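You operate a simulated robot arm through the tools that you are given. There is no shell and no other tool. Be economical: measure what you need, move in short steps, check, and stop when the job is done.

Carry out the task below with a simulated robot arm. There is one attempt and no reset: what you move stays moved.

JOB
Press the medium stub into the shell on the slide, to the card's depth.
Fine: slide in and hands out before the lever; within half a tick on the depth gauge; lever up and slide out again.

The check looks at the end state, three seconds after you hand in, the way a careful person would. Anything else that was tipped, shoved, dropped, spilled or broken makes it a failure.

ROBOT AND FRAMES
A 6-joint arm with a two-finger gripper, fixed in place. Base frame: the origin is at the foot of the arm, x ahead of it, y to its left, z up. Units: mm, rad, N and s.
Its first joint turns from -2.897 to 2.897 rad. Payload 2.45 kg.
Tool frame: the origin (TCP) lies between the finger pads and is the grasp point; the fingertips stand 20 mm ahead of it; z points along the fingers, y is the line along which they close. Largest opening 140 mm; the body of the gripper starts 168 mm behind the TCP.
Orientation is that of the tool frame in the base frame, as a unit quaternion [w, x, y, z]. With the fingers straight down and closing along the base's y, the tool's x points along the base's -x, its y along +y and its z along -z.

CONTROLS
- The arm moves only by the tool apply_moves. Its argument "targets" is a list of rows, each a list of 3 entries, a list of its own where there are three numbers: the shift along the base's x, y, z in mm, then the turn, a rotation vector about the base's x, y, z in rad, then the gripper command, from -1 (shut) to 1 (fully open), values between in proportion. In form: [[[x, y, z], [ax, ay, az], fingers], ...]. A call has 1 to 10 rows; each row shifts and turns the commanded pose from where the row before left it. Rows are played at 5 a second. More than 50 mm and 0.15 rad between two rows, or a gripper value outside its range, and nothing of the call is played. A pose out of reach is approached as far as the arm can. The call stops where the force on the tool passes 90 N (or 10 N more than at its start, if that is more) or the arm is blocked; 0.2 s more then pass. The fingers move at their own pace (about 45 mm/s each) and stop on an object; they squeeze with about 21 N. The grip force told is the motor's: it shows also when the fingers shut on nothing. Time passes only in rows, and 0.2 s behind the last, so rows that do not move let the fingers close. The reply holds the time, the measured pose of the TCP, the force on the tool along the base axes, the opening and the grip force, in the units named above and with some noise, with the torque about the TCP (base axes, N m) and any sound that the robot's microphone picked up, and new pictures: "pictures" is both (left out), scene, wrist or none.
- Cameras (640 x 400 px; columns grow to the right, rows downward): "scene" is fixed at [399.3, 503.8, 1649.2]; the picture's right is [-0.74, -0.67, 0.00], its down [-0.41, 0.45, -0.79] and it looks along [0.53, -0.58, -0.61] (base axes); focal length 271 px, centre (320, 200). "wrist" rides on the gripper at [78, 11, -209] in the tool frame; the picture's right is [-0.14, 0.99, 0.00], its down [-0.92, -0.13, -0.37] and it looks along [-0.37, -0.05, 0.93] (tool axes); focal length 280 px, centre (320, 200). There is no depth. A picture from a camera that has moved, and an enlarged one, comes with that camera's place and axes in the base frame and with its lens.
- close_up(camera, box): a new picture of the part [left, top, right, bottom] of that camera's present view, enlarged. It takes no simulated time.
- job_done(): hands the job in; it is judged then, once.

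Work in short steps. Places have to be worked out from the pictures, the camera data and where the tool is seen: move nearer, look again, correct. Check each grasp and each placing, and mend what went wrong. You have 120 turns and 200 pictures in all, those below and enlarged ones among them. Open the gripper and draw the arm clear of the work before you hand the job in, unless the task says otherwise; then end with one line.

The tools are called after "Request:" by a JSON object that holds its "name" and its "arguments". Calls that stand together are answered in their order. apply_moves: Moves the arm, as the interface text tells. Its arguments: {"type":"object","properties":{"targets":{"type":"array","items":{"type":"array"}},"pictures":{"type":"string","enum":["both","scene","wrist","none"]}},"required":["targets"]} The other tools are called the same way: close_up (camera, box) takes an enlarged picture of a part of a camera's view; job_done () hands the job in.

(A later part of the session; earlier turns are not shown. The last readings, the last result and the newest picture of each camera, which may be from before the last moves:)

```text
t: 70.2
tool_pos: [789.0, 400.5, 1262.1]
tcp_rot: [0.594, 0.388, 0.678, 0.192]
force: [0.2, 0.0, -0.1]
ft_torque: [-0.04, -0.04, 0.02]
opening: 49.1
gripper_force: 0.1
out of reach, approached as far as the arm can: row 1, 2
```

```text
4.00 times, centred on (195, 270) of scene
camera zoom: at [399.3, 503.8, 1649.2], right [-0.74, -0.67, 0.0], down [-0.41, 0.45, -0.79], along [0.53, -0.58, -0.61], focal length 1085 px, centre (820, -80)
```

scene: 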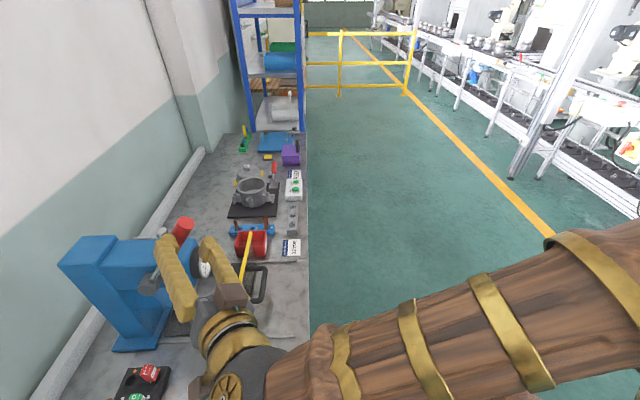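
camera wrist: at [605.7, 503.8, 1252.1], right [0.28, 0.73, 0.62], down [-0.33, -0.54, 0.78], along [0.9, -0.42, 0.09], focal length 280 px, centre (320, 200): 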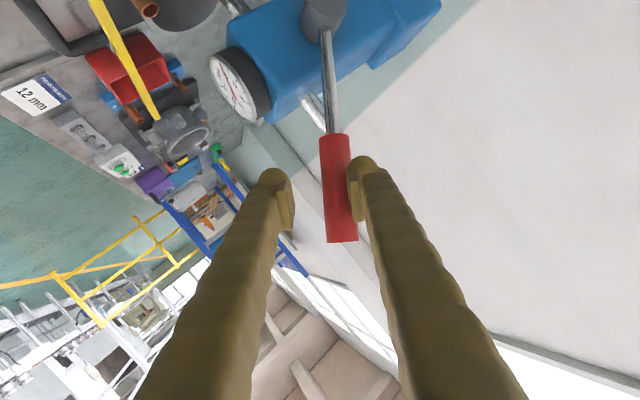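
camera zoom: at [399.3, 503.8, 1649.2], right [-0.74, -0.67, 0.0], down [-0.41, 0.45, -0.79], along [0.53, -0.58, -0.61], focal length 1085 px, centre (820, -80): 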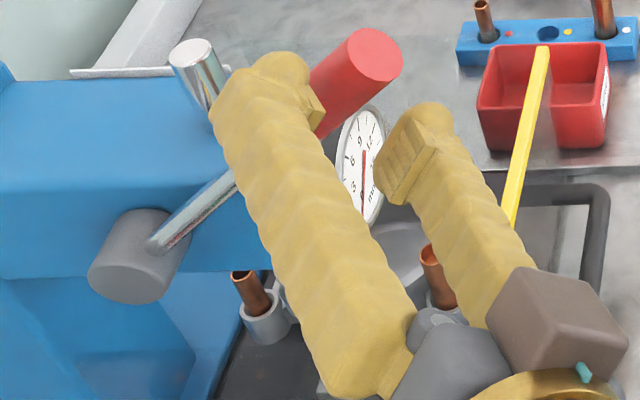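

The arm's posture limit stopped me, but the lever stays put by itself at ~48°, ram just at the stub. I'll withdraw and re-grip the lever from the aisle with the pads clamping across the grip (they can pivot there).

Request:
{"name": "apply_moves", "arguments": {"targets": [[[-30.5, 6.4, 7], [0, 0, 0], -0.2], [[-30.5, 6.4, 7], [0, 0, 0], -0.2], [[-30.5, 6.4, 7], [0, 0, 0], -0.2], [[-30.5, 6.4, 7], [0, 0, 0], -0.2], [[-10, 0, 10], [-0.143, 0.03, 0.033], -0.2], [[0, 0, 10], [-0.143, 0.03, 0.033], -0.2], [[0, 0, 10], [-0.143, 0.03, 0.033], -0.2], [[0, 0, 10], [-0.143, 0.03, 0.033], -0.2], [[0, 0, 10], [-0.143, 0.03, 0.033], -0.2], [[0, 0, 0], [0, 0, 0], -0.2]]}}

Request:
{"name": "close_up", "arguments": {"camera": "scene", "box": [100, 200, 260, 330]}}

```text
t: 72.3
tool_pos: [657.4, 427.3, 1345.6]
tcp_rot: [0.626, 0.112, 0.771, -0.025]
force: [-0.6, 0.3, 0.4]
ft_torque: [0.02, 0.02, 0.04]
opening: 55.9
gripper_force: 0.0
out of reach, approached as far as the arm can: row 1
camera wrist: at [444.4, 486.1, 1316.0], right [0.23, 0.94, 0.23], down [-0.21, -0.19, 0.96], along [0.95, -0.27, 0.15], focal length 280 px, centre (320, 200)
```

scene: 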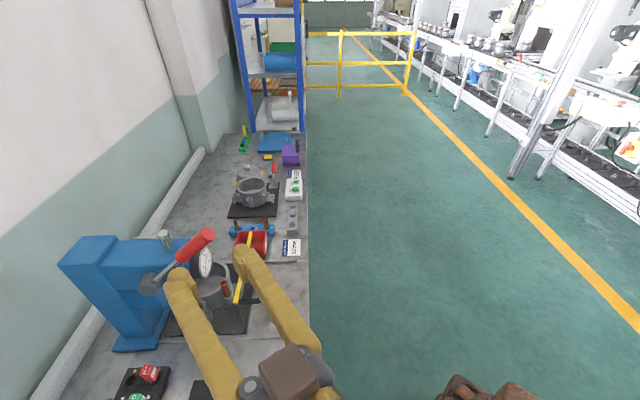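
wrist: 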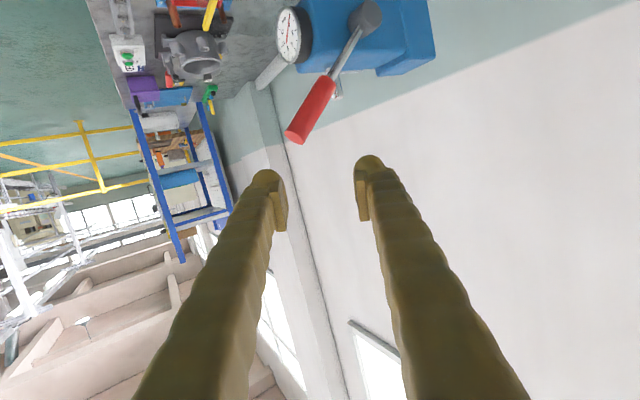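

```text
3.08 times, centred on (180, 265) of scene
camera zoom: at [399.3, 503.8, 1649.2], right [-0.74, -0.67, 0.0], down [-0.41, 0.45, -0.79], along [0.53, -0.58, -0.61], focal length 835 px, centre (751, 0)
```

zoom: 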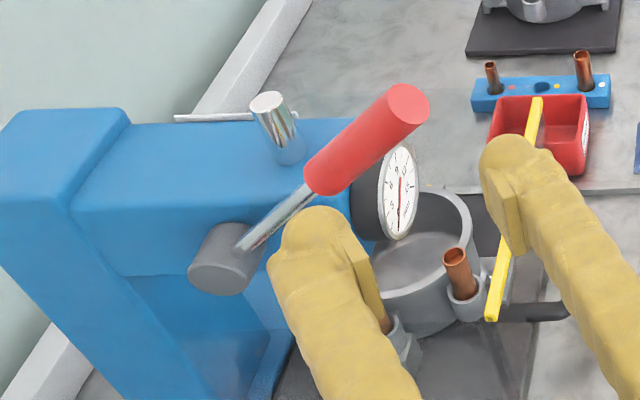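

Lever is now at 45°: grip centre ≈(820,403,1258). I re-pose the tool to face along the slide direction from the aisle, above the grip.

Request:
{"name": "apply_moves", "arguments": {"targets": [[[0, -30, 5], [0.022, 0.138, 0], -0.2], [[0, -30, 5], [0.022, 0.138, 0], -0.2], [[0, -30, 5], [0.022, 0.138, 0], -0.2], [[5, -30, 5], [0.022, 0.138, 0], -0.2], [[5, -10, 0], [0, 0, 0.14], -0.2], [[5, 0, 0], [0, 0, 0.14], -0.2], [[5, 0, 0], [0, 0, 0.14], -0.2], [[5, 0, 0], [0, 0, 0.14], -0.2], [[5, 0, 0], [0, 0, 0.14], -0.2], [[5, 0, 0], [0, 0, 0.14], -0.2]]}}

```text
t: 74.5
tool_pos: [691.3, 296.6, 1367.9]
tcp_rot: [0.363, -0.254, 0.886, 0.139]
force: [-0.1, 0.2, -0.8]
ft_torque: [-0.01, -0.03, -0.04]
opening: 55.9
gripper_force: 0.1
camera wrist: at [519.6, 188.2, 1457.9], right [-0.46, 0.87, 0.16], down [0.42, 0.06, 0.91], along [0.78, 0.49, -0.39], focal length 280 px, centre (320, 200)
```

scene: 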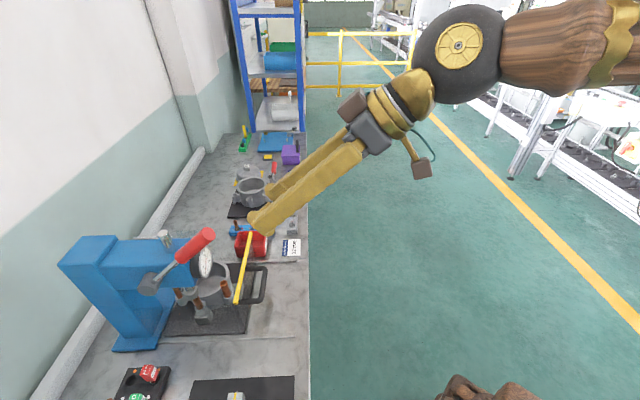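
wrist: 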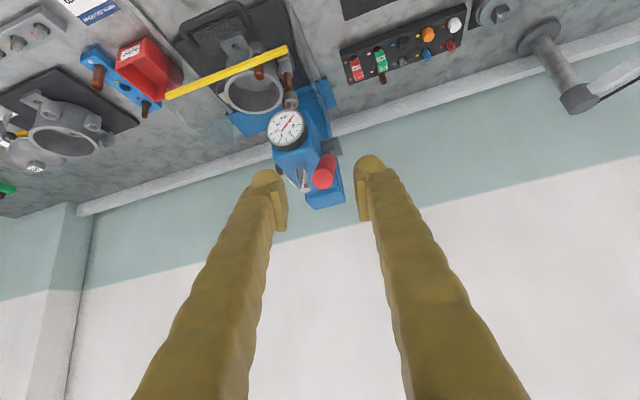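

Excellent: I see the dial face-on and the lever end between the fingers. I advance most of the way to the grip.

Request:
{"name": "apply_moves", "arguments": {"targets": [[[25, 20, -18], [0, 0, 0], -0.2], [[25, 20, -18], [0, 0, 0], -0.2], [[25, 20, -18], [0, 0, 0], -0.2], [[0, 0, 0], [0, 0, 0], -0.2]]}}

Request:
{"name": "close_up", "arguments": {"camera": "scene", "box": [130, 180, 290, 300]}}

```text
t: 75.5
tool_pos: [767.6, 357.6, 1313.5]
tcp_rot: [0.362, -0.255, 0.886, 0.138]
force: [0.1, -0.1, -0.7]
ft_torque: [-0.02, 0.01, -0.02]
opening: 55.9
gripper_force: 0.1
camera wrist: at [594.1, 249.2, 1403.6], right [-0.46, 0.87, 0.16], down [0.42, 0.06, 0.91], along [0.78, 0.49, -0.39], focal length 280 px, centre (320, 200)
```

scene: 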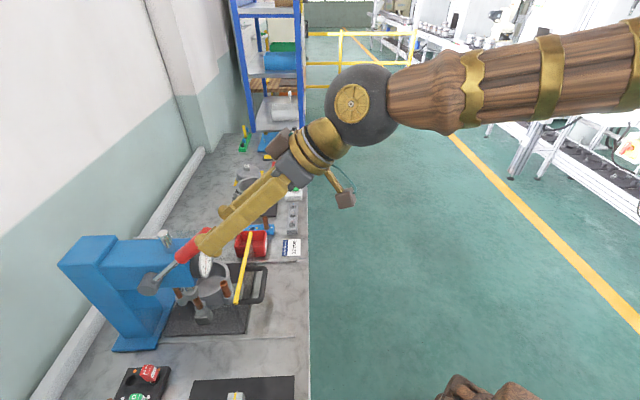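
wrist: 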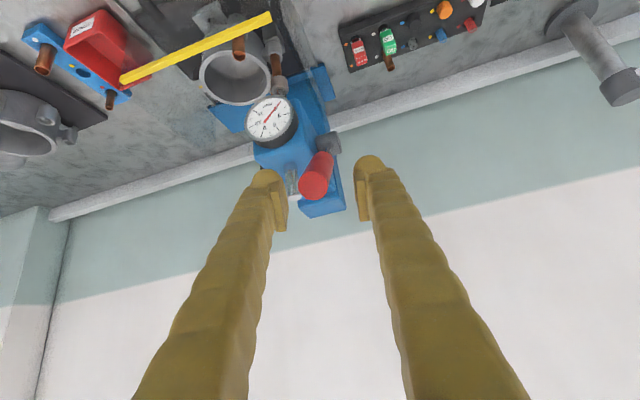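

```text
3.33 times, centred on (210, 240) of scene
camera zoom: at [399.3, 503.8, 1649.2], right [-0.74, -0.67, 0.0], down [-0.41, 0.45, -0.79], along [0.53, -0.58, -0.61], focal length 904 px, centre (687, 67)
```

zoom: 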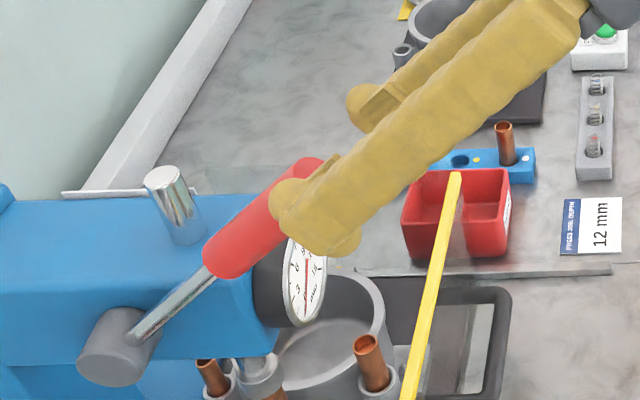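

Request:
{"name": "apply_moves", "arguments": {"targets": [[[18, 16, -18], [0, 0, 0], -0.2], [[18, 16, -18], [0, 0, 0], -0.2], [[0, 0, 0], [0, 0, 0], -0.2]]}}

Request:
{"name": "close_up", "arguments": {"camera": "scene", "box": [130, 180, 290, 300]}}

```text
t: 76.3
tool_pos: [803.2, 389.4, 1275.7]
tcp_rot: [0.363, -0.255, 0.885, 0.139]
force: [0.2, -0.5, 1.6]
ft_torque: [0.0, -0.02, 0.0]
opening: 56.1
gripper_force: 0.0
camera wrist: at [630.7, 280.5, 1367.4], right [-0.46, 0.87, 0.16], down [0.42, 0.06, 0.91], along [0.78, 0.49, -0.39], focal length 280 px, centre (320, 200)
```

scene: 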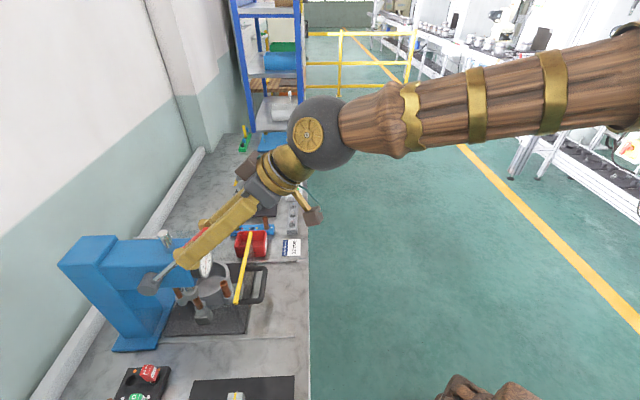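
wrist: 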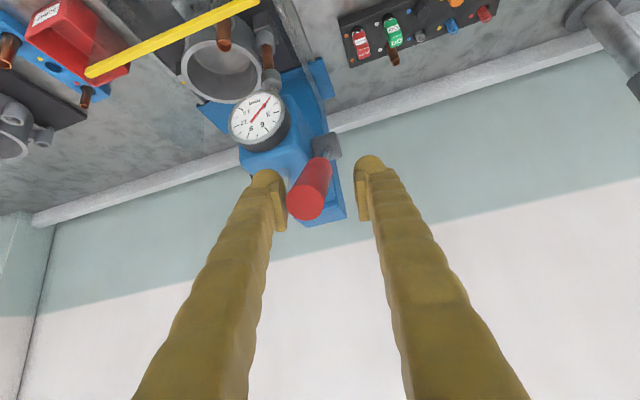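

```text
3.33 times, centred on (210, 240) of scene
camera zoom: at [399.3, 503.8, 1649.2], right [-0.74, -0.67, 0.0], down [-0.41, 0.45, -0.79], along [0.53, -0.58, -0.61], focal length 904 px, centre (687, 67)
```

zoom: 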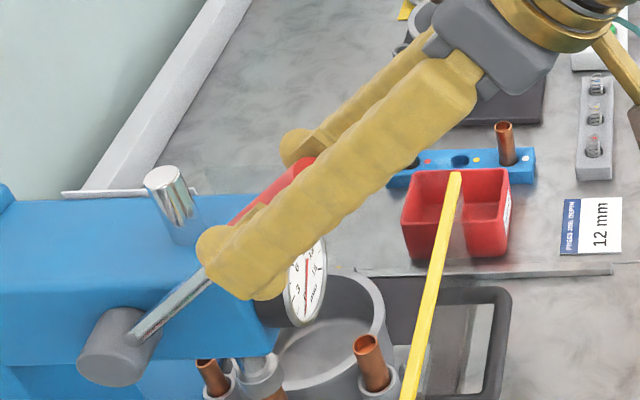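

The grip sits ~8 mm toward the left finger; I centre and clamp.

Request:
{"name": "apply_moves", "arguments": {"targets": [[[4, -7, 0], [0, 0, 0], -0.2], [[0, 0, 0], [0, 0, 0], -0.5], [[0, 0, 0], [0, 0, 0], -0.8], [[0, 0, 0], [0, 0, 0], -1], [[0, 0, 0], [0, 0, 0], -1], [[0, 0, 0], [0, 0, 0], -1]]}}

Request:
{"name": "close_up", "arguments": {"camera": "wrist", "box": [200, 60, 360, 180]}}

```text
t: 77.8
tool_pos: [809.2, 381.5, 1277.8]
tcp_rot: [0.363, -0.254, 0.886, 0.138]
force: [25.2, -25.8, -2.8]
ft_torque: [0.64, 0.71, 1.14]
opening: 29.5
gripper_force: 44.7
camera wrist: at [635.2, 272.7, 1367.5], right [-0.46, 0.87, 0.16], down [0.42, 0.06, 0.91], along [0.78, 0.48, -0.39], focal length 280 px, centre (320, 200)
```

scene: 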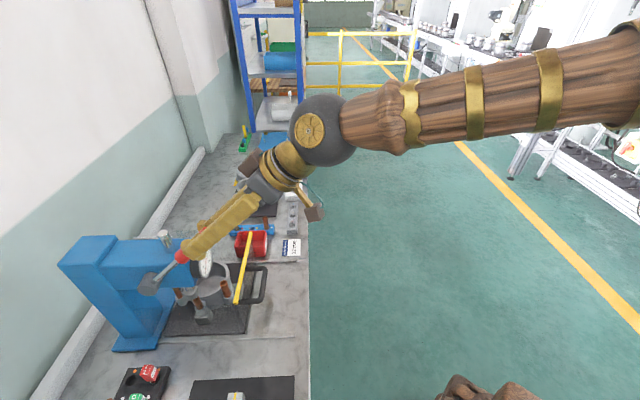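
wrist: 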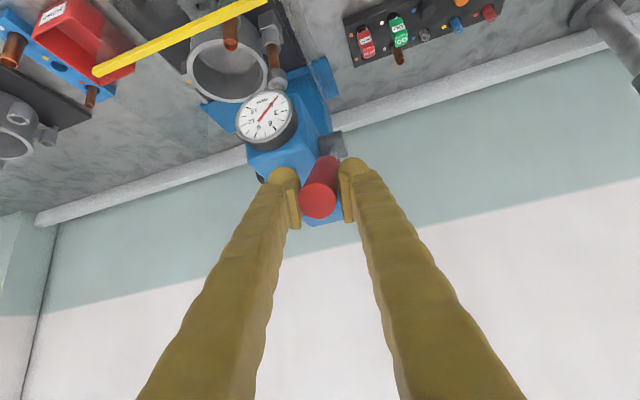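

```text
3.33 times, centred on (280, 120) of wrist
camera zoom: at [635.2, 272.7, 1367.5], right [-0.46, 0.87, 0.16], down [0.42, 0.06, 0.91], along [0.78, 0.48, -0.39], focal length 935 px, centre (453, 467)
```

zoom: 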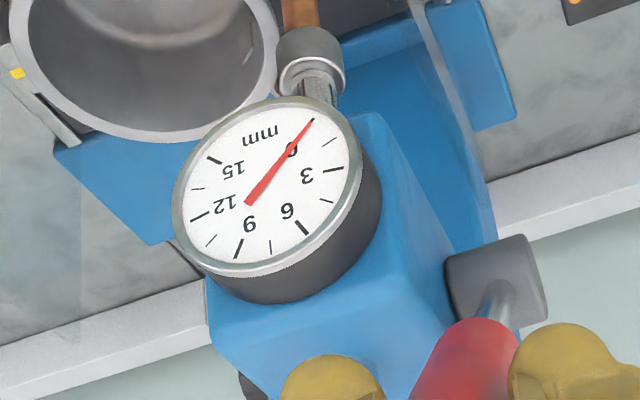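

Clamped, and the dial is face-on in the wrist view reading 0. I relieve the side load, then swing in small arc steps reading the dial each time.

Request:
{"name": "apply_moves", "arguments": {"targets": [[[2, -2.2, 0], [0, 0, 0], -1], [[-3.9, -3.5, -5.5], [0.027, -0.03, 0], -1], [[-3.8, -3.4, -5.7], [0.027, -0.03, 0], -1], [[0, 0, 0], [0, 0, 0], -1]], "pictures": "none"}}

Request:
{"name": "close_up", "arguments": {"camera": "wrist", "box": [200, 40, 360, 160]}}

```text
t: 78.8
tool_pos: [800.4, 373.6, 1265.3]
tcp_rot: [0.396, -0.248, 0.87, 0.154]
force: [9.1, 10.1, -8.1]
ft_torque: [1.1, 0.07, 0.9]
opening: 29.1
gripper_force: 45.0
```

```text
3.33 times, centred on (280, 100) of wrist
camera zoom: at [623.2, 260.4, 1339.2], right [-0.47, 0.86, 0.18], down [0.37, 0.01, 0.93], along [0.8, 0.51, -0.32], focal length 935 px, centre (453, 533)
```

zoom: 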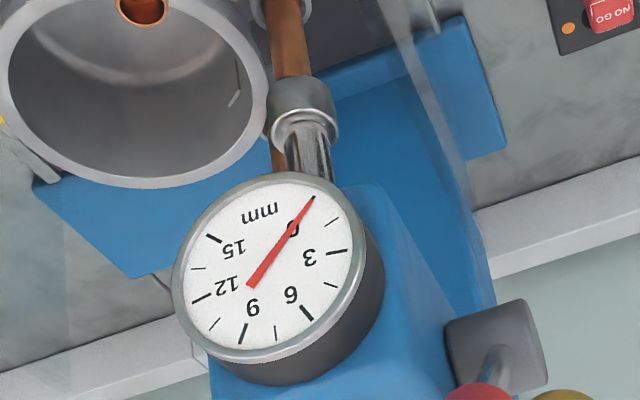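

Request:
{"name": "apply_moves", "arguments": {"targets": [[[-3.6, -3.3, -5.9], [0.027, -0.03, 0], -1], [[-3.4, -3.1, -6.1], [0.027, -0.03, 0], -1], [[0, 0, 0], [0, 0, 0], -1]], "pictures": "none"}}

Request:
{"name": "close_up", "arguments": {"camera": "wrist", "box": [200, 30, 360, 150]}}

```text
t: 79.5
tool_pos: [794.8, 366.7, 1253.4]
tcp_rot: [0.428, -0.243, 0.854, 0.17]
force: [18.5, 15.4, -11.5]
ft_torque: [1.07, -0.04, 0.96]
opening: 29.0
gripper_force: 44.8
```

```text
3.33 times, centred on (280, 90) of wrist
camera zoom: at [612.7, 250.5, 1310.1], right [-0.48, 0.85, 0.19], down [0.31, -0.04, 0.95], along [0.82, 0.52, -0.24], focal length 935 px, centre (453, 567)
```

zoom: 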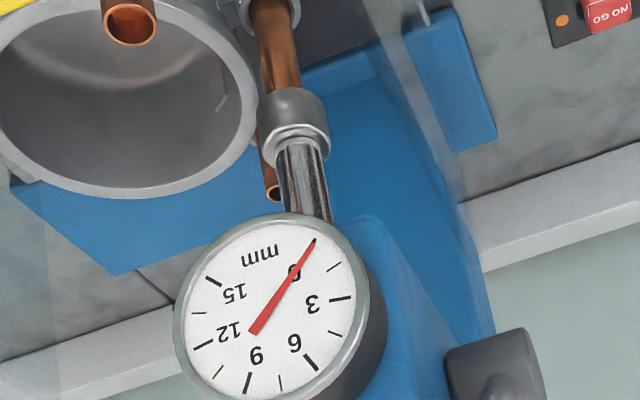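

Request:
{"name": "apply_moves", "arguments": {"targets": [[[-2, -1.8, -7.2], [0.027, -0.03, 0], -1], [[-2.9, -2.6, -6.6], [0.027, -0.03, 0], -1], [[0, 0, 0], [0, 0, 0], -1]], "pictures": "none"}}

Request:
{"name": "close_up", "arguments": {"camera": "wrist", "box": [200, 20, 360, 140]}}

```text
t: 80.3
tool_pos: [787.7, 362.2, 1241.6]
tcp_rot: [0.46, -0.236, 0.835, 0.186]
force: [-5.6, -4.7, 16.0]
ft_torque: [1.36, -0.49, 0.95]
opening: 29.2
gripper_force: 45.1
```

```text
3.33 times, centred on (280, 80) of wrist
camera zoom: at [604.3, 242.5, 1280.5], right [-0.5, 0.84, 0.21], down [0.25, -0.1, 0.96], along [0.83, 0.53, -0.16], focal length 935 px, centre (453, 600)
```

zoom: 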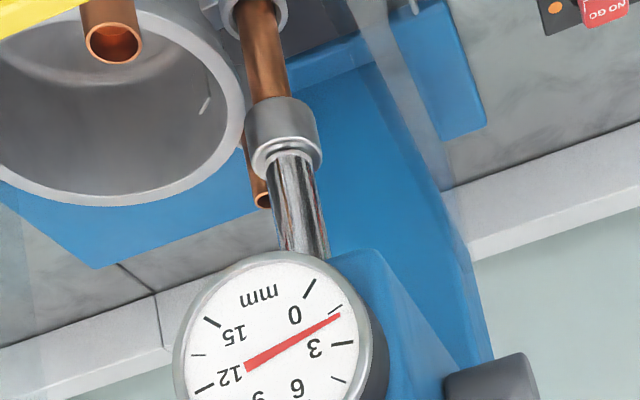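

The needle has begun to move (~2 mm); the stub is being pressed. Continue carefully.

Request:
{"name": "apply_moves", "arguments": {"targets": [[[-2.9, -2.6, -6.6], [0.02, -0.022, 0], -1], [[-2.7, -2.4, -6.8], [0.02, -0.022, 0], -1], [[-2.4, -2.2, -6.9], [0.02, -0.022, 0], -1], [[0, 0, 0], [0, 0, 0], -1]], "pictures": "none"}}

Request:
{"name": "close_up", "arguments": {"camera": "wrist", "box": [200, 40, 360, 160]}}

```text
t: 81.3
tool_pos: [781.7, 354.4, 1219.1]
tcp_rot: [0.494, -0.228, 0.814, 0.203]
force: [-3.1, -22.3, 13.9]
ft_torque: [0.89, -0.13, 1.16]
opening: 29.8
gripper_force: 44.7
```

```text
3.33 times, centred on (280, 100) of wrist
camera zoom: at [594.6, 233.2, 1239.4], right [-0.51, 0.83, 0.23], down [0.19, -0.15, 0.97], along [0.84, 0.54, -0.08], focal length 935 px, centre (453, 533)
```

zoom: 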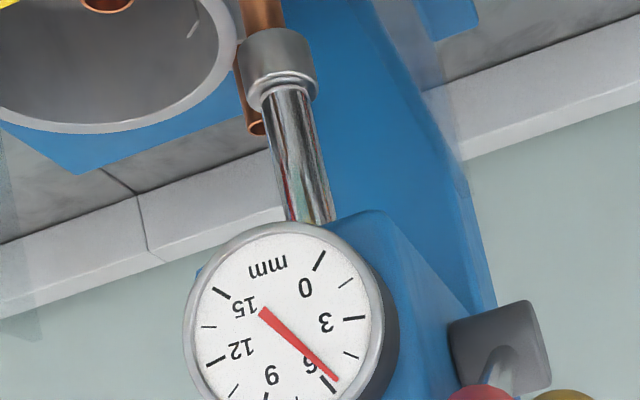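

~5.7 mm now, at ~1.2 mm per step. Three more equal steps should bring about 9.4 mm.

Request:
{"name": "apply_moves", "arguments": {"targets": [[[-2.2, -2, -7], [0.013, -0.015, 0], -1], [[-2, -1.8, -7.1], [0.013, -0.015, 0], -1], [[-1.8, -1.6, -7.2], [0, 0, 0], -1], [[0, 0, 0], [0, 0, 0], -1]], "pictures": "none"}}

Request:
{"name": "close_up", "arguments": {"camera": "wrist", "box": [200, 60, 360, 180]}}

```text
t: 82.3
tool_pos: [775.3, 349.6, 1197.7]
tcp_rot: [0.509, -0.224, 0.804, 0.21]
force: [12.5, -20.4, 10.7]
ft_torque: [1.29, -0.62, 1.17]
opening: 29.8
gripper_force: 45.4
```

```text
3.33 times, centred on (280, 120) of wrist
camera zoom: at [588.6, 227.6, 1209.6], right [-0.52, 0.82, 0.23], down [0.16, -0.18, 0.97], along [0.84, 0.54, -0.04], focal length 935 px, centre (453, 467)
```

zoom: 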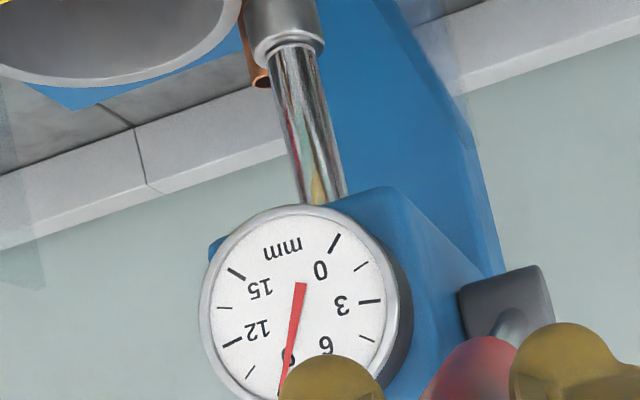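

≈9.0 mm now. About 3 mm to go (~0.11 rad); two more steps, then fine-tune.

Request:
{"name": "apply_moves", "arguments": {"targets": [[[-1.6, -1.4, -7.3], [0, 0, 0], -1], [[-1.3, -1.2, -7.4], [0, 0, 0], -1], [[0, 0, 0], [0, 0, 0], -1]], "pictures": "none"}}

Request:
{"name": "close_up", "arguments": {"camera": "wrist", "box": [210, 80, 330, 180]}}

```text
t: 83.2
tool_pos: [772.7, 346.4, 1183.2]
tcp_rot: [0.509, -0.224, 0.804, 0.21]
force: [14.4, -22.3, 13.8]
ft_torque: [1.34, -0.81, 1.26]
opening: 30.4
gripper_force: 45.1
```

```text
4.00 times, centred on (270, 130) of wrist
camera zoom: at [585.7, 224.9, 1195.0], right [-0.52, 0.82, 0.23], down [0.16, -0.18, 0.97], along [0.84, 0.54, -0.04], focal length 1122 px, centre (520, 480)
```

zoom: 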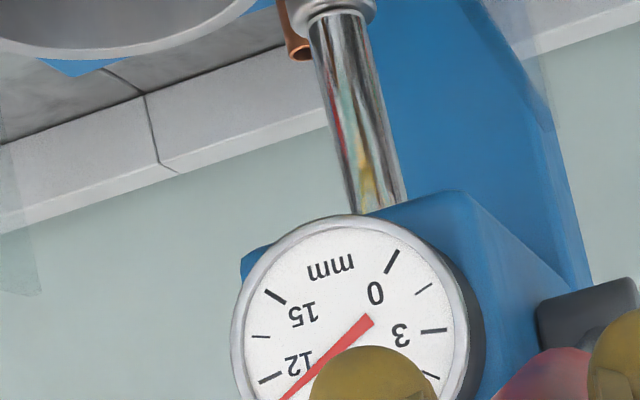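

≈11.05 mm. Another ~6 mm of lever travel; I take 5 mm and check.

Request:
{"name": "apply_moves", "arguments": {"targets": [[[-0.6, -0.5, -5], [0, 0, 0], -1], [[0, 0, 0], [0, 0, 0], -1]], "pictures": "none"}}

Request:
{"name": "close_up", "arguments": {"camera": "wrist", "box": [220, 110, 320, 190]}}

Request:
{"name": "close_up", "arguments": {"camera": "scene", "box": [150, 230, 250, 310]}}

```text
t: 83.8
tool_pos: [772.1, 344.5, 1179.0]
tcp_rot: [0.509, -0.224, 0.804, 0.211]
force: [1.2, -32.4, 15.7]
ft_torque: [1.31, -0.7, 1.12]
opening: 30.5
gripper_force: 45.1
```

```text
5.00 times, centred on (270, 150) of wrist
camera zoom: at [584.9, 224.3, 1190.0], right [-0.52, 0.82, 0.23], down [0.16, -0.18, 0.97], along [0.84, 0.54, -0.04], focal length 1402 px, centre (570, 450)
```

zoom: 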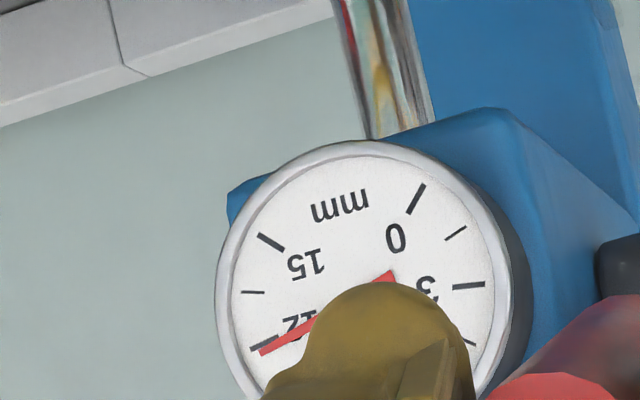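

```text
5.00 times, centred on (200, 270) of scene
camera zoom: at [399.3, 503.8, 1649.2], right [-0.74, -0.67, 0.0], down [-0.41, 0.45, -0.79], along [0.53, -0.58, -0.61], focal length 1356 px, centre (920, -150)
```

zoom: 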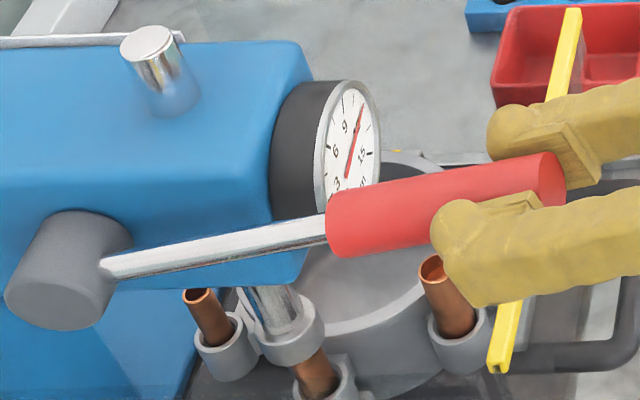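

≈11.8 mm against the 12 mark. One small nudge of 1 mm.

Request:
{"name": "apply_moves", "arguments": {"targets": [[[-0.1, -0.1, -1.2], [0, 0, 0], -1], [[0, 0, 0], [0, 0, 0], -1]], "pictures": "none"}}

Request:
{"name": "close_up", "arguments": {"camera": "wrist", "box": [220, 110, 320, 190]}}

Request:
{"name": "close_up", "arguments": {"camera": "scene", "box": [195, 240, 230, 275]}}

```text
t: 84.3
tool_pos: [772.9, 346.9, 1177.6]
tcp_rot: [0.509, -0.224, 0.804, 0.211]
force: [-2.7, -33.6, 15.3]
ft_torque: [1.35, -0.82, 1.17]
opening: 30.6
gripper_force: 45.0
```

```text
5.00 times, centred on (270, 150) of wrist
camera zoom: at [584.8, 224.2, 1189.0], right [-0.52, 0.82, 0.23], down [0.16, -0.18, 0.97], along [0.84, 0.54, -0.04], focal length 1402 px, centre (570, 450)
```

zoom: 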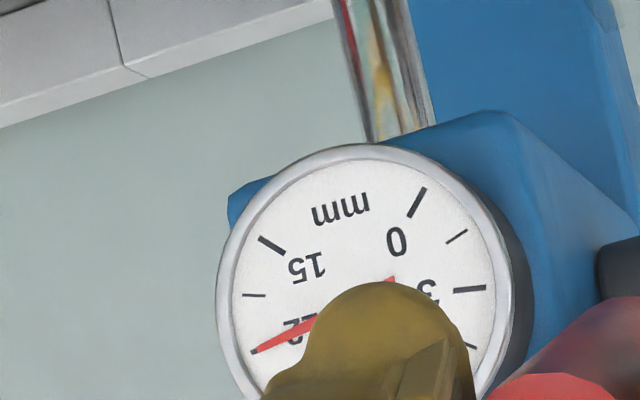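

```text
11.43 times, centred on (212, 258) of scene
camera zoom: at [399.3, 503.8, 1649.2], right [-0.74, -0.67, 0.0], down [-0.41, 0.45, -0.79], along [0.53, -0.58, -0.61], focal length 3100 px, centre (1549, -457)
```

zoom: 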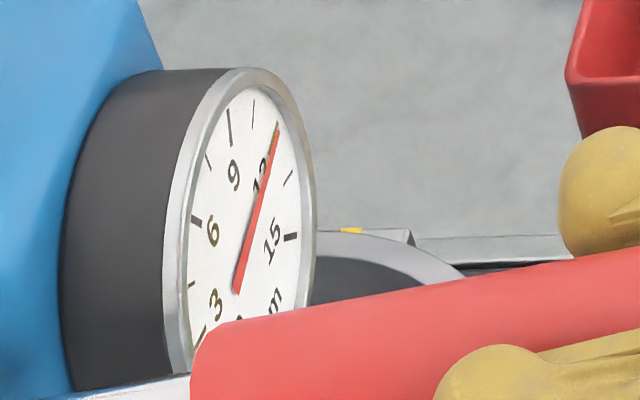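

Both views show the needle on the 12 mark. Now I raise the lever back up along the arc.

Request:
{"name": "apply_moves", "arguments": {"targets": [[[3.2, 2.9, 18.5], [-0.04, 0.044, 0], -1], [[4.5, 4.1, 18], [-0.054, 0.059, 0], -1], [[5.8, 5.3, 17.3], [-0.054, 0.059, 0], -1], [[7.1, 6.4, 16.5], [-0.054, 0.059, 0], -1], [[8.2, 7.4, 15.3], [-0.054, 0.059, 0], -1], [[0, 0, 0], [0, 0, 0], -1]]}}

Request:
{"name": "close_up", "arguments": {"camera": "scene", "box": [130, 200, 290, 320]}}

```text
t: 85.3
tool_pos: [800.0, 372.9, 1261.8]
tcp_rot: [0.436, -0.204, 0.852, 0.209]
force: [22.8, -7.2, 1.5]
ft_torque: [1.52, -0.67, 0.61]
opening: 28.3
gripper_force: 45.0
stopped in row 4: the force on the tool passed its limit at 105 N (the readings are from after the stop); the commanded pose is now the measured one
camera wrist: at [615.5, 257.7, 1310.6], right [-0.45, 0.85, 0.29], down [0.32, -0.15, 0.94], along [0.83, 0.51, -0.2], focal length 280 px, centre (320, 200)
```

scene: 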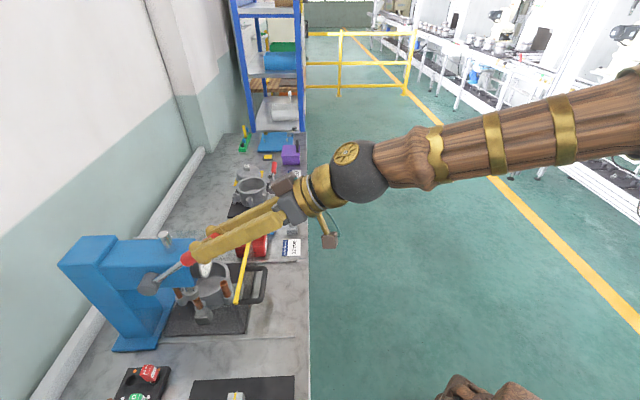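
wrist: 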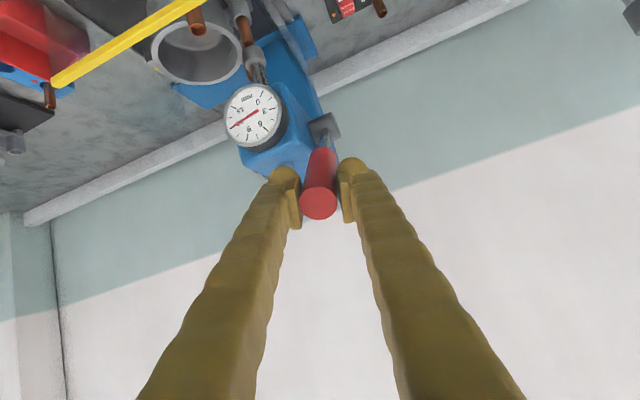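

```text
3.33 times, centred on (210, 260) of scene
camera zoom: at [399.3, 503.8, 1649.2], right [-0.74, -0.67, 0.0], down [-0.41, 0.45, -0.79], along [0.53, -0.58, -0.61], focal length 904 px, centre (687, 0)
```

zoom: 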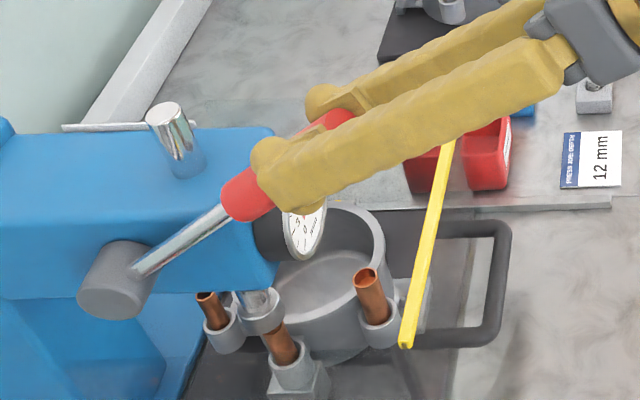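

The dial holds 12 mm. I continue lifting in smaller steps, relieving side load.

Request:
{"name": "apply_moves", "arguments": {"targets": [[[1.3, -1.4, 0], [0, 0, 0], -1], [[5.6, 5.1, 8.6], [-0.03, 0.033, 0], -1], [[0, 0, 0], [0, 0, 0], -1]], "pictures": "none"}}

Request:
{"name": "close_up", "arguments": {"camera": "wrist", "box": [200, 60, 360, 180]}}

```text
t: 86.1
tool_pos: [805.3, 377.8, 1271.1]
tcp_rot: [0.417, -0.208, 0.862, 0.2]
force: [-1.6, -11.4, 4.1]
ft_torque: [0.14, 0.71, 0.89]
opening: 27.9
gripper_force: 45.0
```

```text
3.33 times, centred on (280, 120) of wrist
camera zoom: at [622.8, 263.6, 1329.0], right [-0.44, 0.85, 0.28], down [0.35, -0.12, 0.93], along [0.82, 0.51, -0.25], focal length 935 px, centre (453, 467)
```

zoom: 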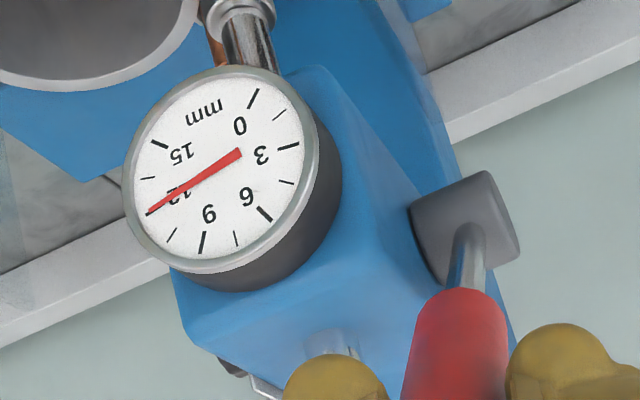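

Request:
{"name": "apply_moves", "arguments": {"targets": [[[5.8, 5.3, 8.3], [-0.03, 0.033, 0], -1], [[6.1, 5.6, 7.7], [-0.03, 0.033, 0], -1], [[6.5, 5.9, 7.3], [-0.03, 0.033, 0], -1], [[0, 0, 0], [0, 0, 0], -1]], "pictures": "scene"}}

```text
t: 87.1
tool_pos: [823.3, 396.5, 1295.1]
tcp_rot: [0.366, -0.215, 0.889, 0.171]
force: [-19.9, 3.3, 15.4]
ft_torque: [0.54, 0.13, 0.27]
opening: 27.7
gripper_force: 45.1
```

scene: 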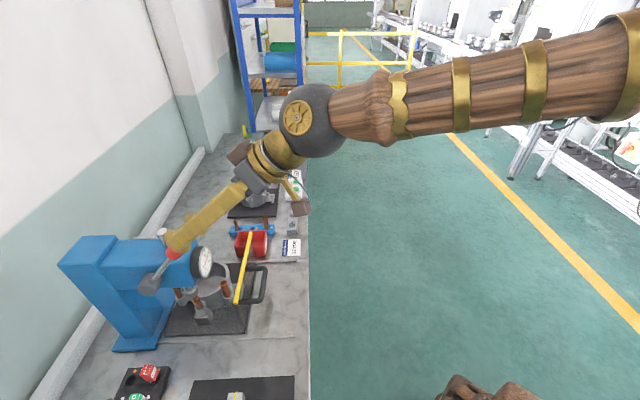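

Request:
{"name": "apply_moves", "arguments": {"targets": [[[6, 5.4, 8.3], [-0.02, 0.022, 0], -1], [[7.1, 6.4, 6.1], [-0.02, 0.022, 0], -1], [[7.4, 6.7, 5.6], [0, 0, 0], -1], [[7.6, 6.9, 5], [0, 0, 0], -1], [[0, 0, 0], [0, 0, 0], -1]], "pictures": "scene"}}

Request:
{"name": "close_up", "arguments": {"camera": "wrist", "box": [160, 60, 400, 240]}}

```text
t: 88.3
tool_pos: [851.8, 423.3, 1317.5]
tcp_rot: [0.34, -0.22, 0.901, 0.157]
force: [-43.8, 34.0, -0.8]
ft_torque: [-0.12, 1.14, 0.37]
opening: 27.7
gripper_force: 45.2
```

scene: 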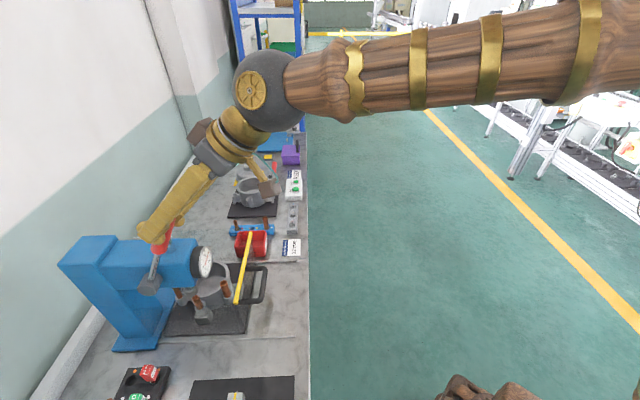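

```text
2.22 times, centred on (280, 150) of wrist
camera zoom: at [680.0, 318.1, 1416.2], right [-0.41, 0.89, 0.23], down [0.48, 0.0, 0.88], along [0.78, 0.47, -0.43], focal length 623 px, centre (409, 311)
```

zoom: 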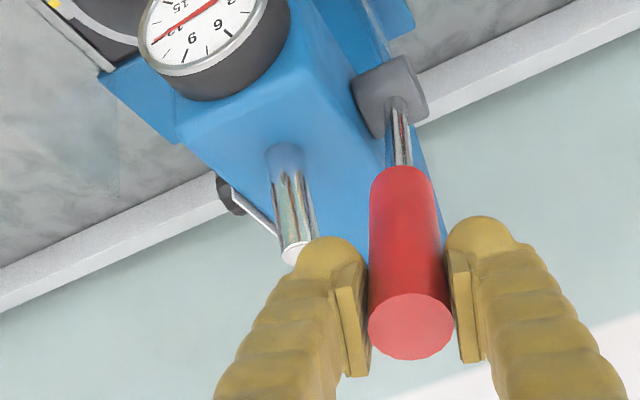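

Request:
{"name": "apply_moves", "arguments": {"targets": [[[-2.5, 2.8, 0], [0, 0, 0], -1], [[7.8, 7, 4.3], [0, 0, 0], -1], [[8, 7.2, 3.7], [0, 0, 0], -1], [[0, 0, 0], [0, 0, 0], -1]], "pictures": "scene"}}

Request:
{"name": "close_up", "arguments": {"camera": "scene", "box": [80, 180, 240, 300]}}

```text
t: 89.3
tool_pos: [865.4, 436.7, 1327.4]
tcp_rot: [0.341, -0.22, 0.9, 0.158]
force: [-12.5, 0.5, 3.4]
ft_torque: [-0.78, 0.72, -0.04]
opening: 27.6
gripper_force: 44.9
```

scene: 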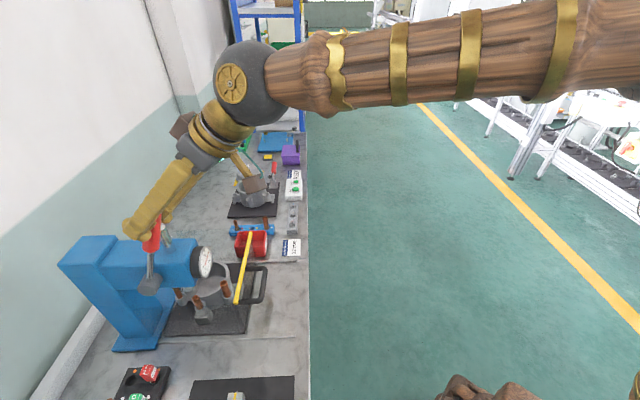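

```text
3.33 times, centred on (160, 240) of scene
camera zoom: at [399.3, 503.8, 1649.2], right [-0.74, -0.67, 0.0], down [-0.41, 0.45, -0.79], along [0.53, -0.58, -0.61], focal length 904 px, centre (853, 67)
```

zoom: 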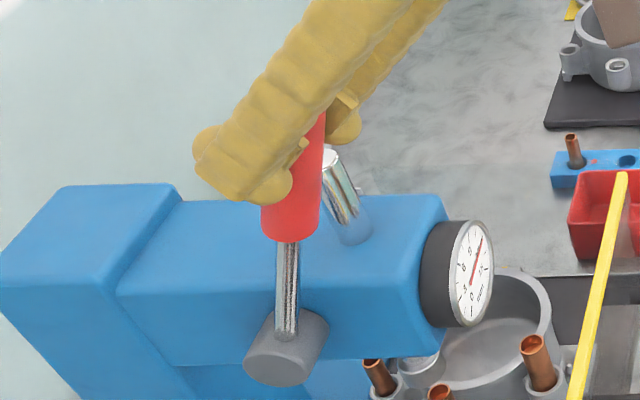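

Lever nearly up, but initially it leaned slightly further back. I continue gently until the original angle/stop.

Request:
{"name": "apply_moves", "arguments": {"targets": [[[8, 7.2, 3], [0, 0, 0], -1], [[8, 7.2, 2.2], [0, 0, 0], -1], [[0, 0, 0], [0, 0, 0], -1]], "pictures": "none"}}

Request:
{"name": "close_up", "arguments": {"camera": "scene", "box": [80, 180, 240, 300]}}

```text
t: 90.1
tool_pos: [881.7, 451.8, 1334.9]
tcp_rot: [0.341, -0.219, 0.9, 0.158]
force: [-15.1, -3.0, 16.8]
ft_torque: [-1.84, -0.03, -0.46]
opening: 28.3
gripper_force: 44.6
```

```text
3.33 times, centred on (160, 240) of scene
camera zoom: at [399.3, 503.8, 1649.2], right [-0.74, -0.67, 0.0], down [-0.41, 0.45, -0.79], along [0.53, -0.58, -0.61], focal length 904 px, centre (853, 67)
```

zoom: 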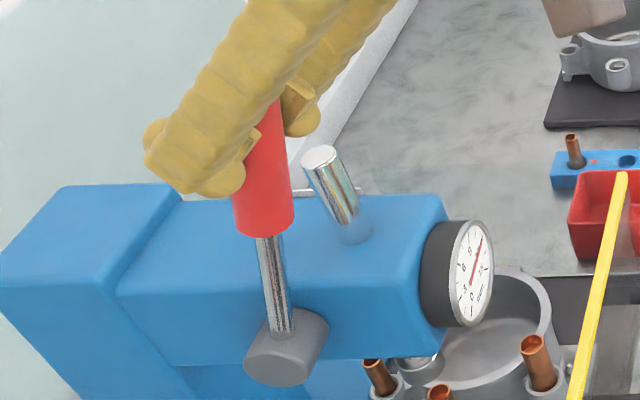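

Request:
{"name": "apply_moves", "arguments": {"targets": [[[4, 3.6, 1.5], [0, 0, 0], -1], [[3.5, 3.2, 0.5], [0, 0, 0], -1], [[0, 0, 0], [0, 0, 0], -1]], "pictures": "none"}}

Request:
{"name": "close_up", "arguments": {"camera": "scene", "box": [80, 180, 240, 300]}}

```text
t: 90.9
tool_pos: [888.9, 458.8, 1333.0]
tcp_rot: [0.341, -0.22, 0.9, 0.158]
force: [-21.2, -23.3, 3.7]
ft_torque: [-1.54, -0.91, -0.42]
opening: 28.3
gripper_force: 44.5
```

```text
3.33 times, centred on (160, 240) of scene
camera zoom: at [399.3, 503.8, 1649.2], right [-0.74, -0.67, 0.0], down [-0.41, 0.45, -0.79], along [0.53, -0.58, -0.61], focal length 904 px, centre (853, 67)
```

zoom: 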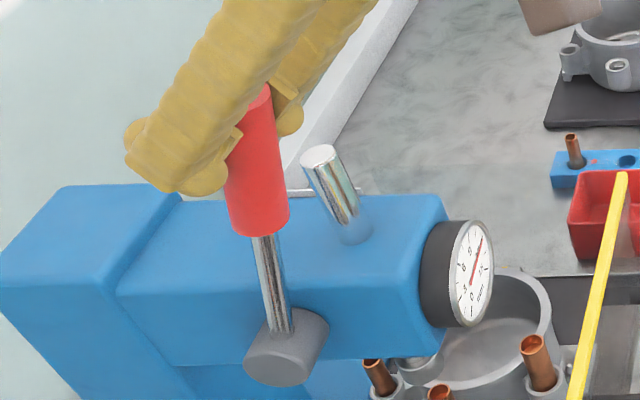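

Resistance rises, near the upper stop; one more small push to confirm.

Request:
{"name": "apply_moves", "arguments": {"targets": [[[3, 2.7, 0], [0, 0, 0], -1], [[0, 0, 0], [0, 0, 0], -1]], "pictures": "none"}}

Request:
{"name": "close_up", "arguments": {"camera": "scene", "box": [80, 180, 240, 300]}}

```text
t: 91.5
tool_pos: [892.9, 461.2, 1333.6]
tcp_rot: [0.34, -0.219, 0.901, 0.157]
force: [-10.0, -33.0, -2.7]
ft_torque: [-1.37, -0.71, -0.21]
opening: 26.6
gripper_force: 45.2
```

```text
3.33 times, centred on (160, 240) of scene
camera zoom: at [399.3, 503.8, 1649.2], right [-0.74, -0.67, 0.0], down [-0.41, 0.45, -0.79], along [0.53, -0.58, -0.61], focal length 904 px, centre (853, 67)
```

zoom: 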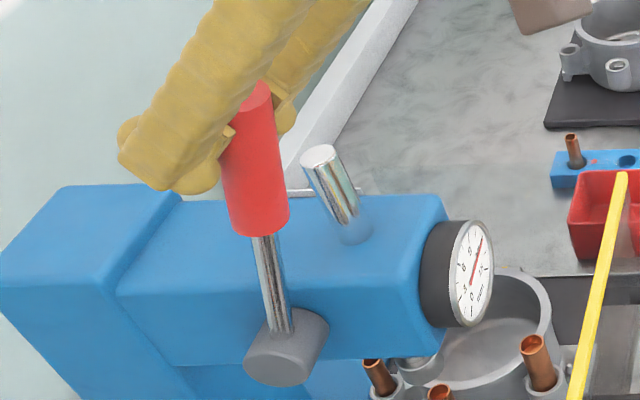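

The lever no longer moves: it's at its upper stop. I open and withdraw along the tool axis.

Request:
{"name": "apply_moves", "arguments": {"targets": [[[0, 0, 0], [0, 0, 0], -0.6], [[0, 0, 0], [0, 0, 0], -0.2], [[0, 0, 0], [0, 0, 0], -0.2], [[-15, -11, 20], [0, 0, 0], -0.2], [[-21, -16, 27], [0, 0, 0], -0.2], [[-25, -22, 27], [0, 0, 0], -0.2], [[-35, -32, 10], [0, 0, 0], -0.2], [[-35, -32, 0], [0, 0, 0], -0.2], [[0, 0, 0], [0, 0, 0], -0.2]]}}

Request:
{"name": "close_up", "arguments": {"camera": "scene", "box": [50, 190, 230, 360]}}

```text
t: 93.5
tool_pos: [761.3, 349.7, 1418.7]
tcp_rot: [0.341, -0.219, 0.9, 0.158]
force: [-0.3, -0.3, 0.0]
ft_torque: [0.0, 0.07, 0.0]
opening: 55.9
gripper_force: 0.0
camera wrist: at [590.2, 244.1, 1515.6], right [-0.41, 0.89, 0.23], down [0.48, 0.0, 0.88], along [0.78, 0.46, -0.43], focal length 280 px, centre (320, 200)
```

scene: 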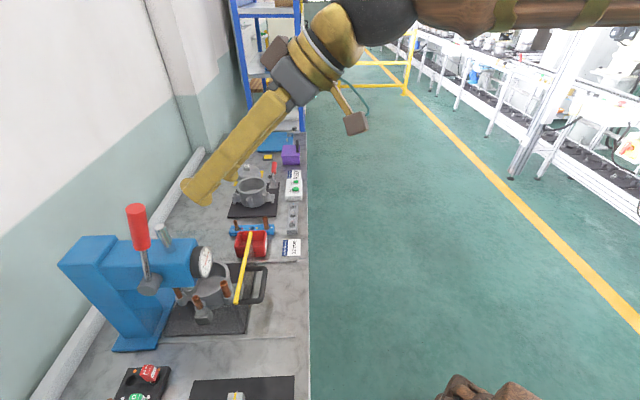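
wrist: 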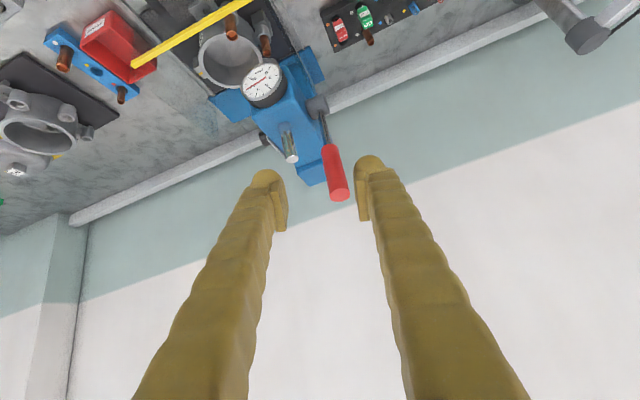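

```text
2.35 times, centred on (140, 275) of scene
camera zoom: at [399.3, 503.8, 1649.2], right [-0.74, -0.67, 0.0], down [-0.41, 0.45, -0.79], along [0.53, -0.58, -0.61], focal length 638 px, centre (744, 24)
```

zoom: 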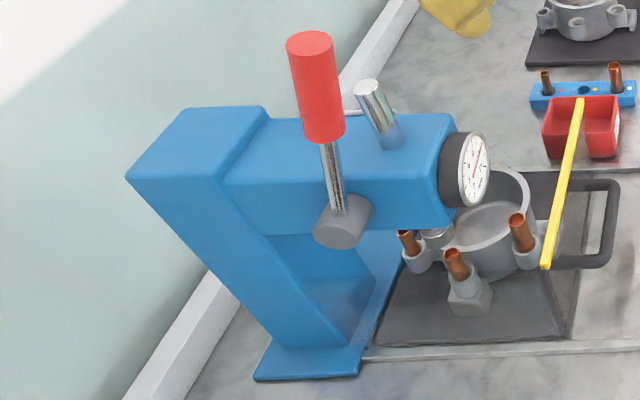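

The lever is exactly as at the start. Now I go back to the aisle in front of the handle.

Request:
{"name": "apply_moves", "arguments": {"targets": [[[-5, -34, -34], [0, 0, 0], -0.15], [[-5, -34, -34], [0, 0, 0], -0.15], [[-5, -34, -34], [0, 0, 0], -0.15], [[-5, -34, -34], [0, 0, 0], -0.15], [[-5, -34, -34], [0, 0, 0], -0.15], [[-5, -34, -34], [0, 0, 0], -0.15], [[-5, -34, -34], [0, 0, 0], -0.15], [[-5, -34, -34], [0.09, -0.1, 0], -0.15], [[-5, -34, -34], [0.09, -0.1, 0], -0.15], [[0, 0, -34], [0.09, -0.1, 0.03], -0.15]]}}

```text
t: 95.7
tool_pos: [715.5, 41.8, 1078.6]
tcp_rot: [0.495, -0.204, 0.807, 0.249]
force: [-0.1, -0.7, -0.2]
ft_torque: [0.0, 0.01, 0.02]
opening: 59.2
gripper_force: 0.0
camera wrist: at [531.1, -82.5, 1089.5], right [-0.51, 0.8, 0.32], down [0.21, -0.25, 0.95], along [0.83, 0.55, -0.04], focal length 280 px, centre (320, 200)
```

scene: 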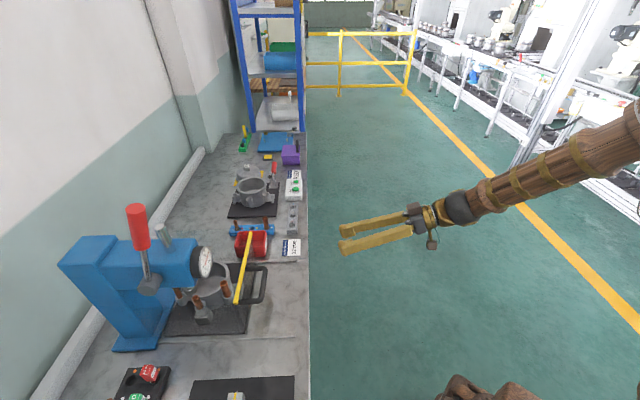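
wrist: 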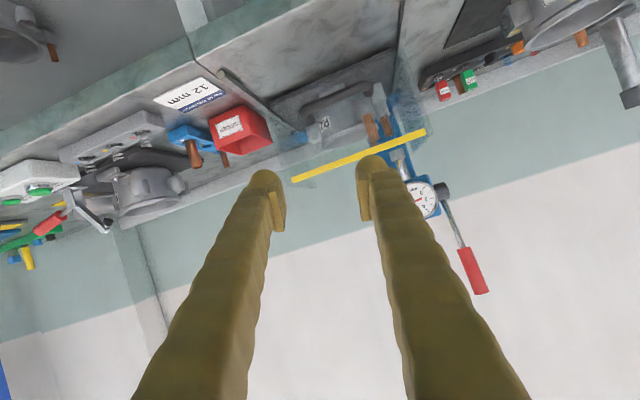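

I rotate to the same rolled handle-gripping orientation while descending in front of the slide.

Request:
{"name": "apply_moves", "arguments": {"targets": [[[3, 2, -14], [0.111, 0.0707, -0.0347], -0.15], [[3, 2, -14], [0.111, 0.0707, -0.0347], -0.15], [[3, 2, -14], [0.111, 0.0707, -0.0347], -0.15], [[3, 5, -14], [0.111, 0.0707, -0.0347], -0.15], [[3, 8, -14], [0.111, 0.0707, -0.0347], -0.15], [[3, 8, -14], [0.111, 0.0707, -0.0347], -0.15], [[3, 12, -14], [0.111, 0.0707, -0.0347], -0.15], [[3, 12, -14], [0.111, 0.0707, -0.0347], -0.15], [[3, 13, -14], [0.111, 0.0707, -0.0347], -0.15], [[3, 13, -14], [0.111, 0.0707, -0.0347], -0.15]]}}

Request:
{"name": "close_up", "arguments": {"camera": "scene", "box": [170, 220, 330, 330]}}

```text
t: 97.9
tool_pos: [743.0, 120.7, 937.6]
tcp_rot: [0.266, 0.306, 0.694, 0.595]
force: [0.0, -0.4, 0.5]
ft_torque: [0.02, 0.01, 0.0]
opening: 59.4
gripper_force: 0.0
camera wrist: at [541.2, 38.9, 979.1], right [0.2, 0.0, 0.98], down [0.34, -0.94, -0.07], along [0.92, 0.34, -0.19], focal length 280 px, centre (320, 200)
```

scene: 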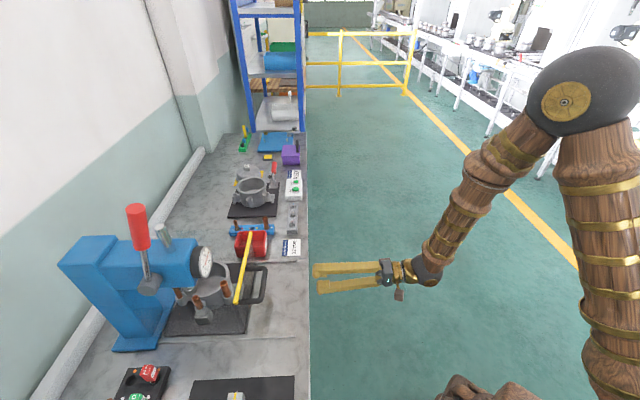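
wrist: 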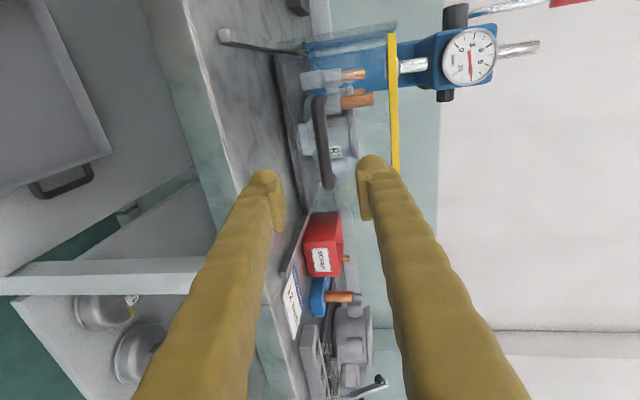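

```text
3.64 times, centred on (250, 275) of scene
camera zoom: at [399.3, 503.8, 1649.2], right [-0.74, -0.67, 0.0], down [-0.41, 0.45, -0.79], along [0.53, -0.58, -0.61], focal length 986 px, centre (574, -73)
```

zoom: 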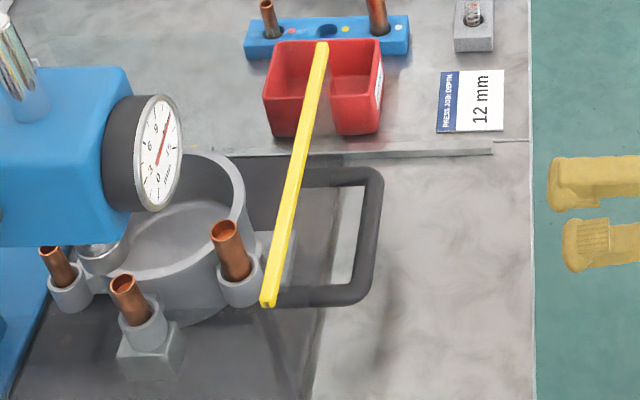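

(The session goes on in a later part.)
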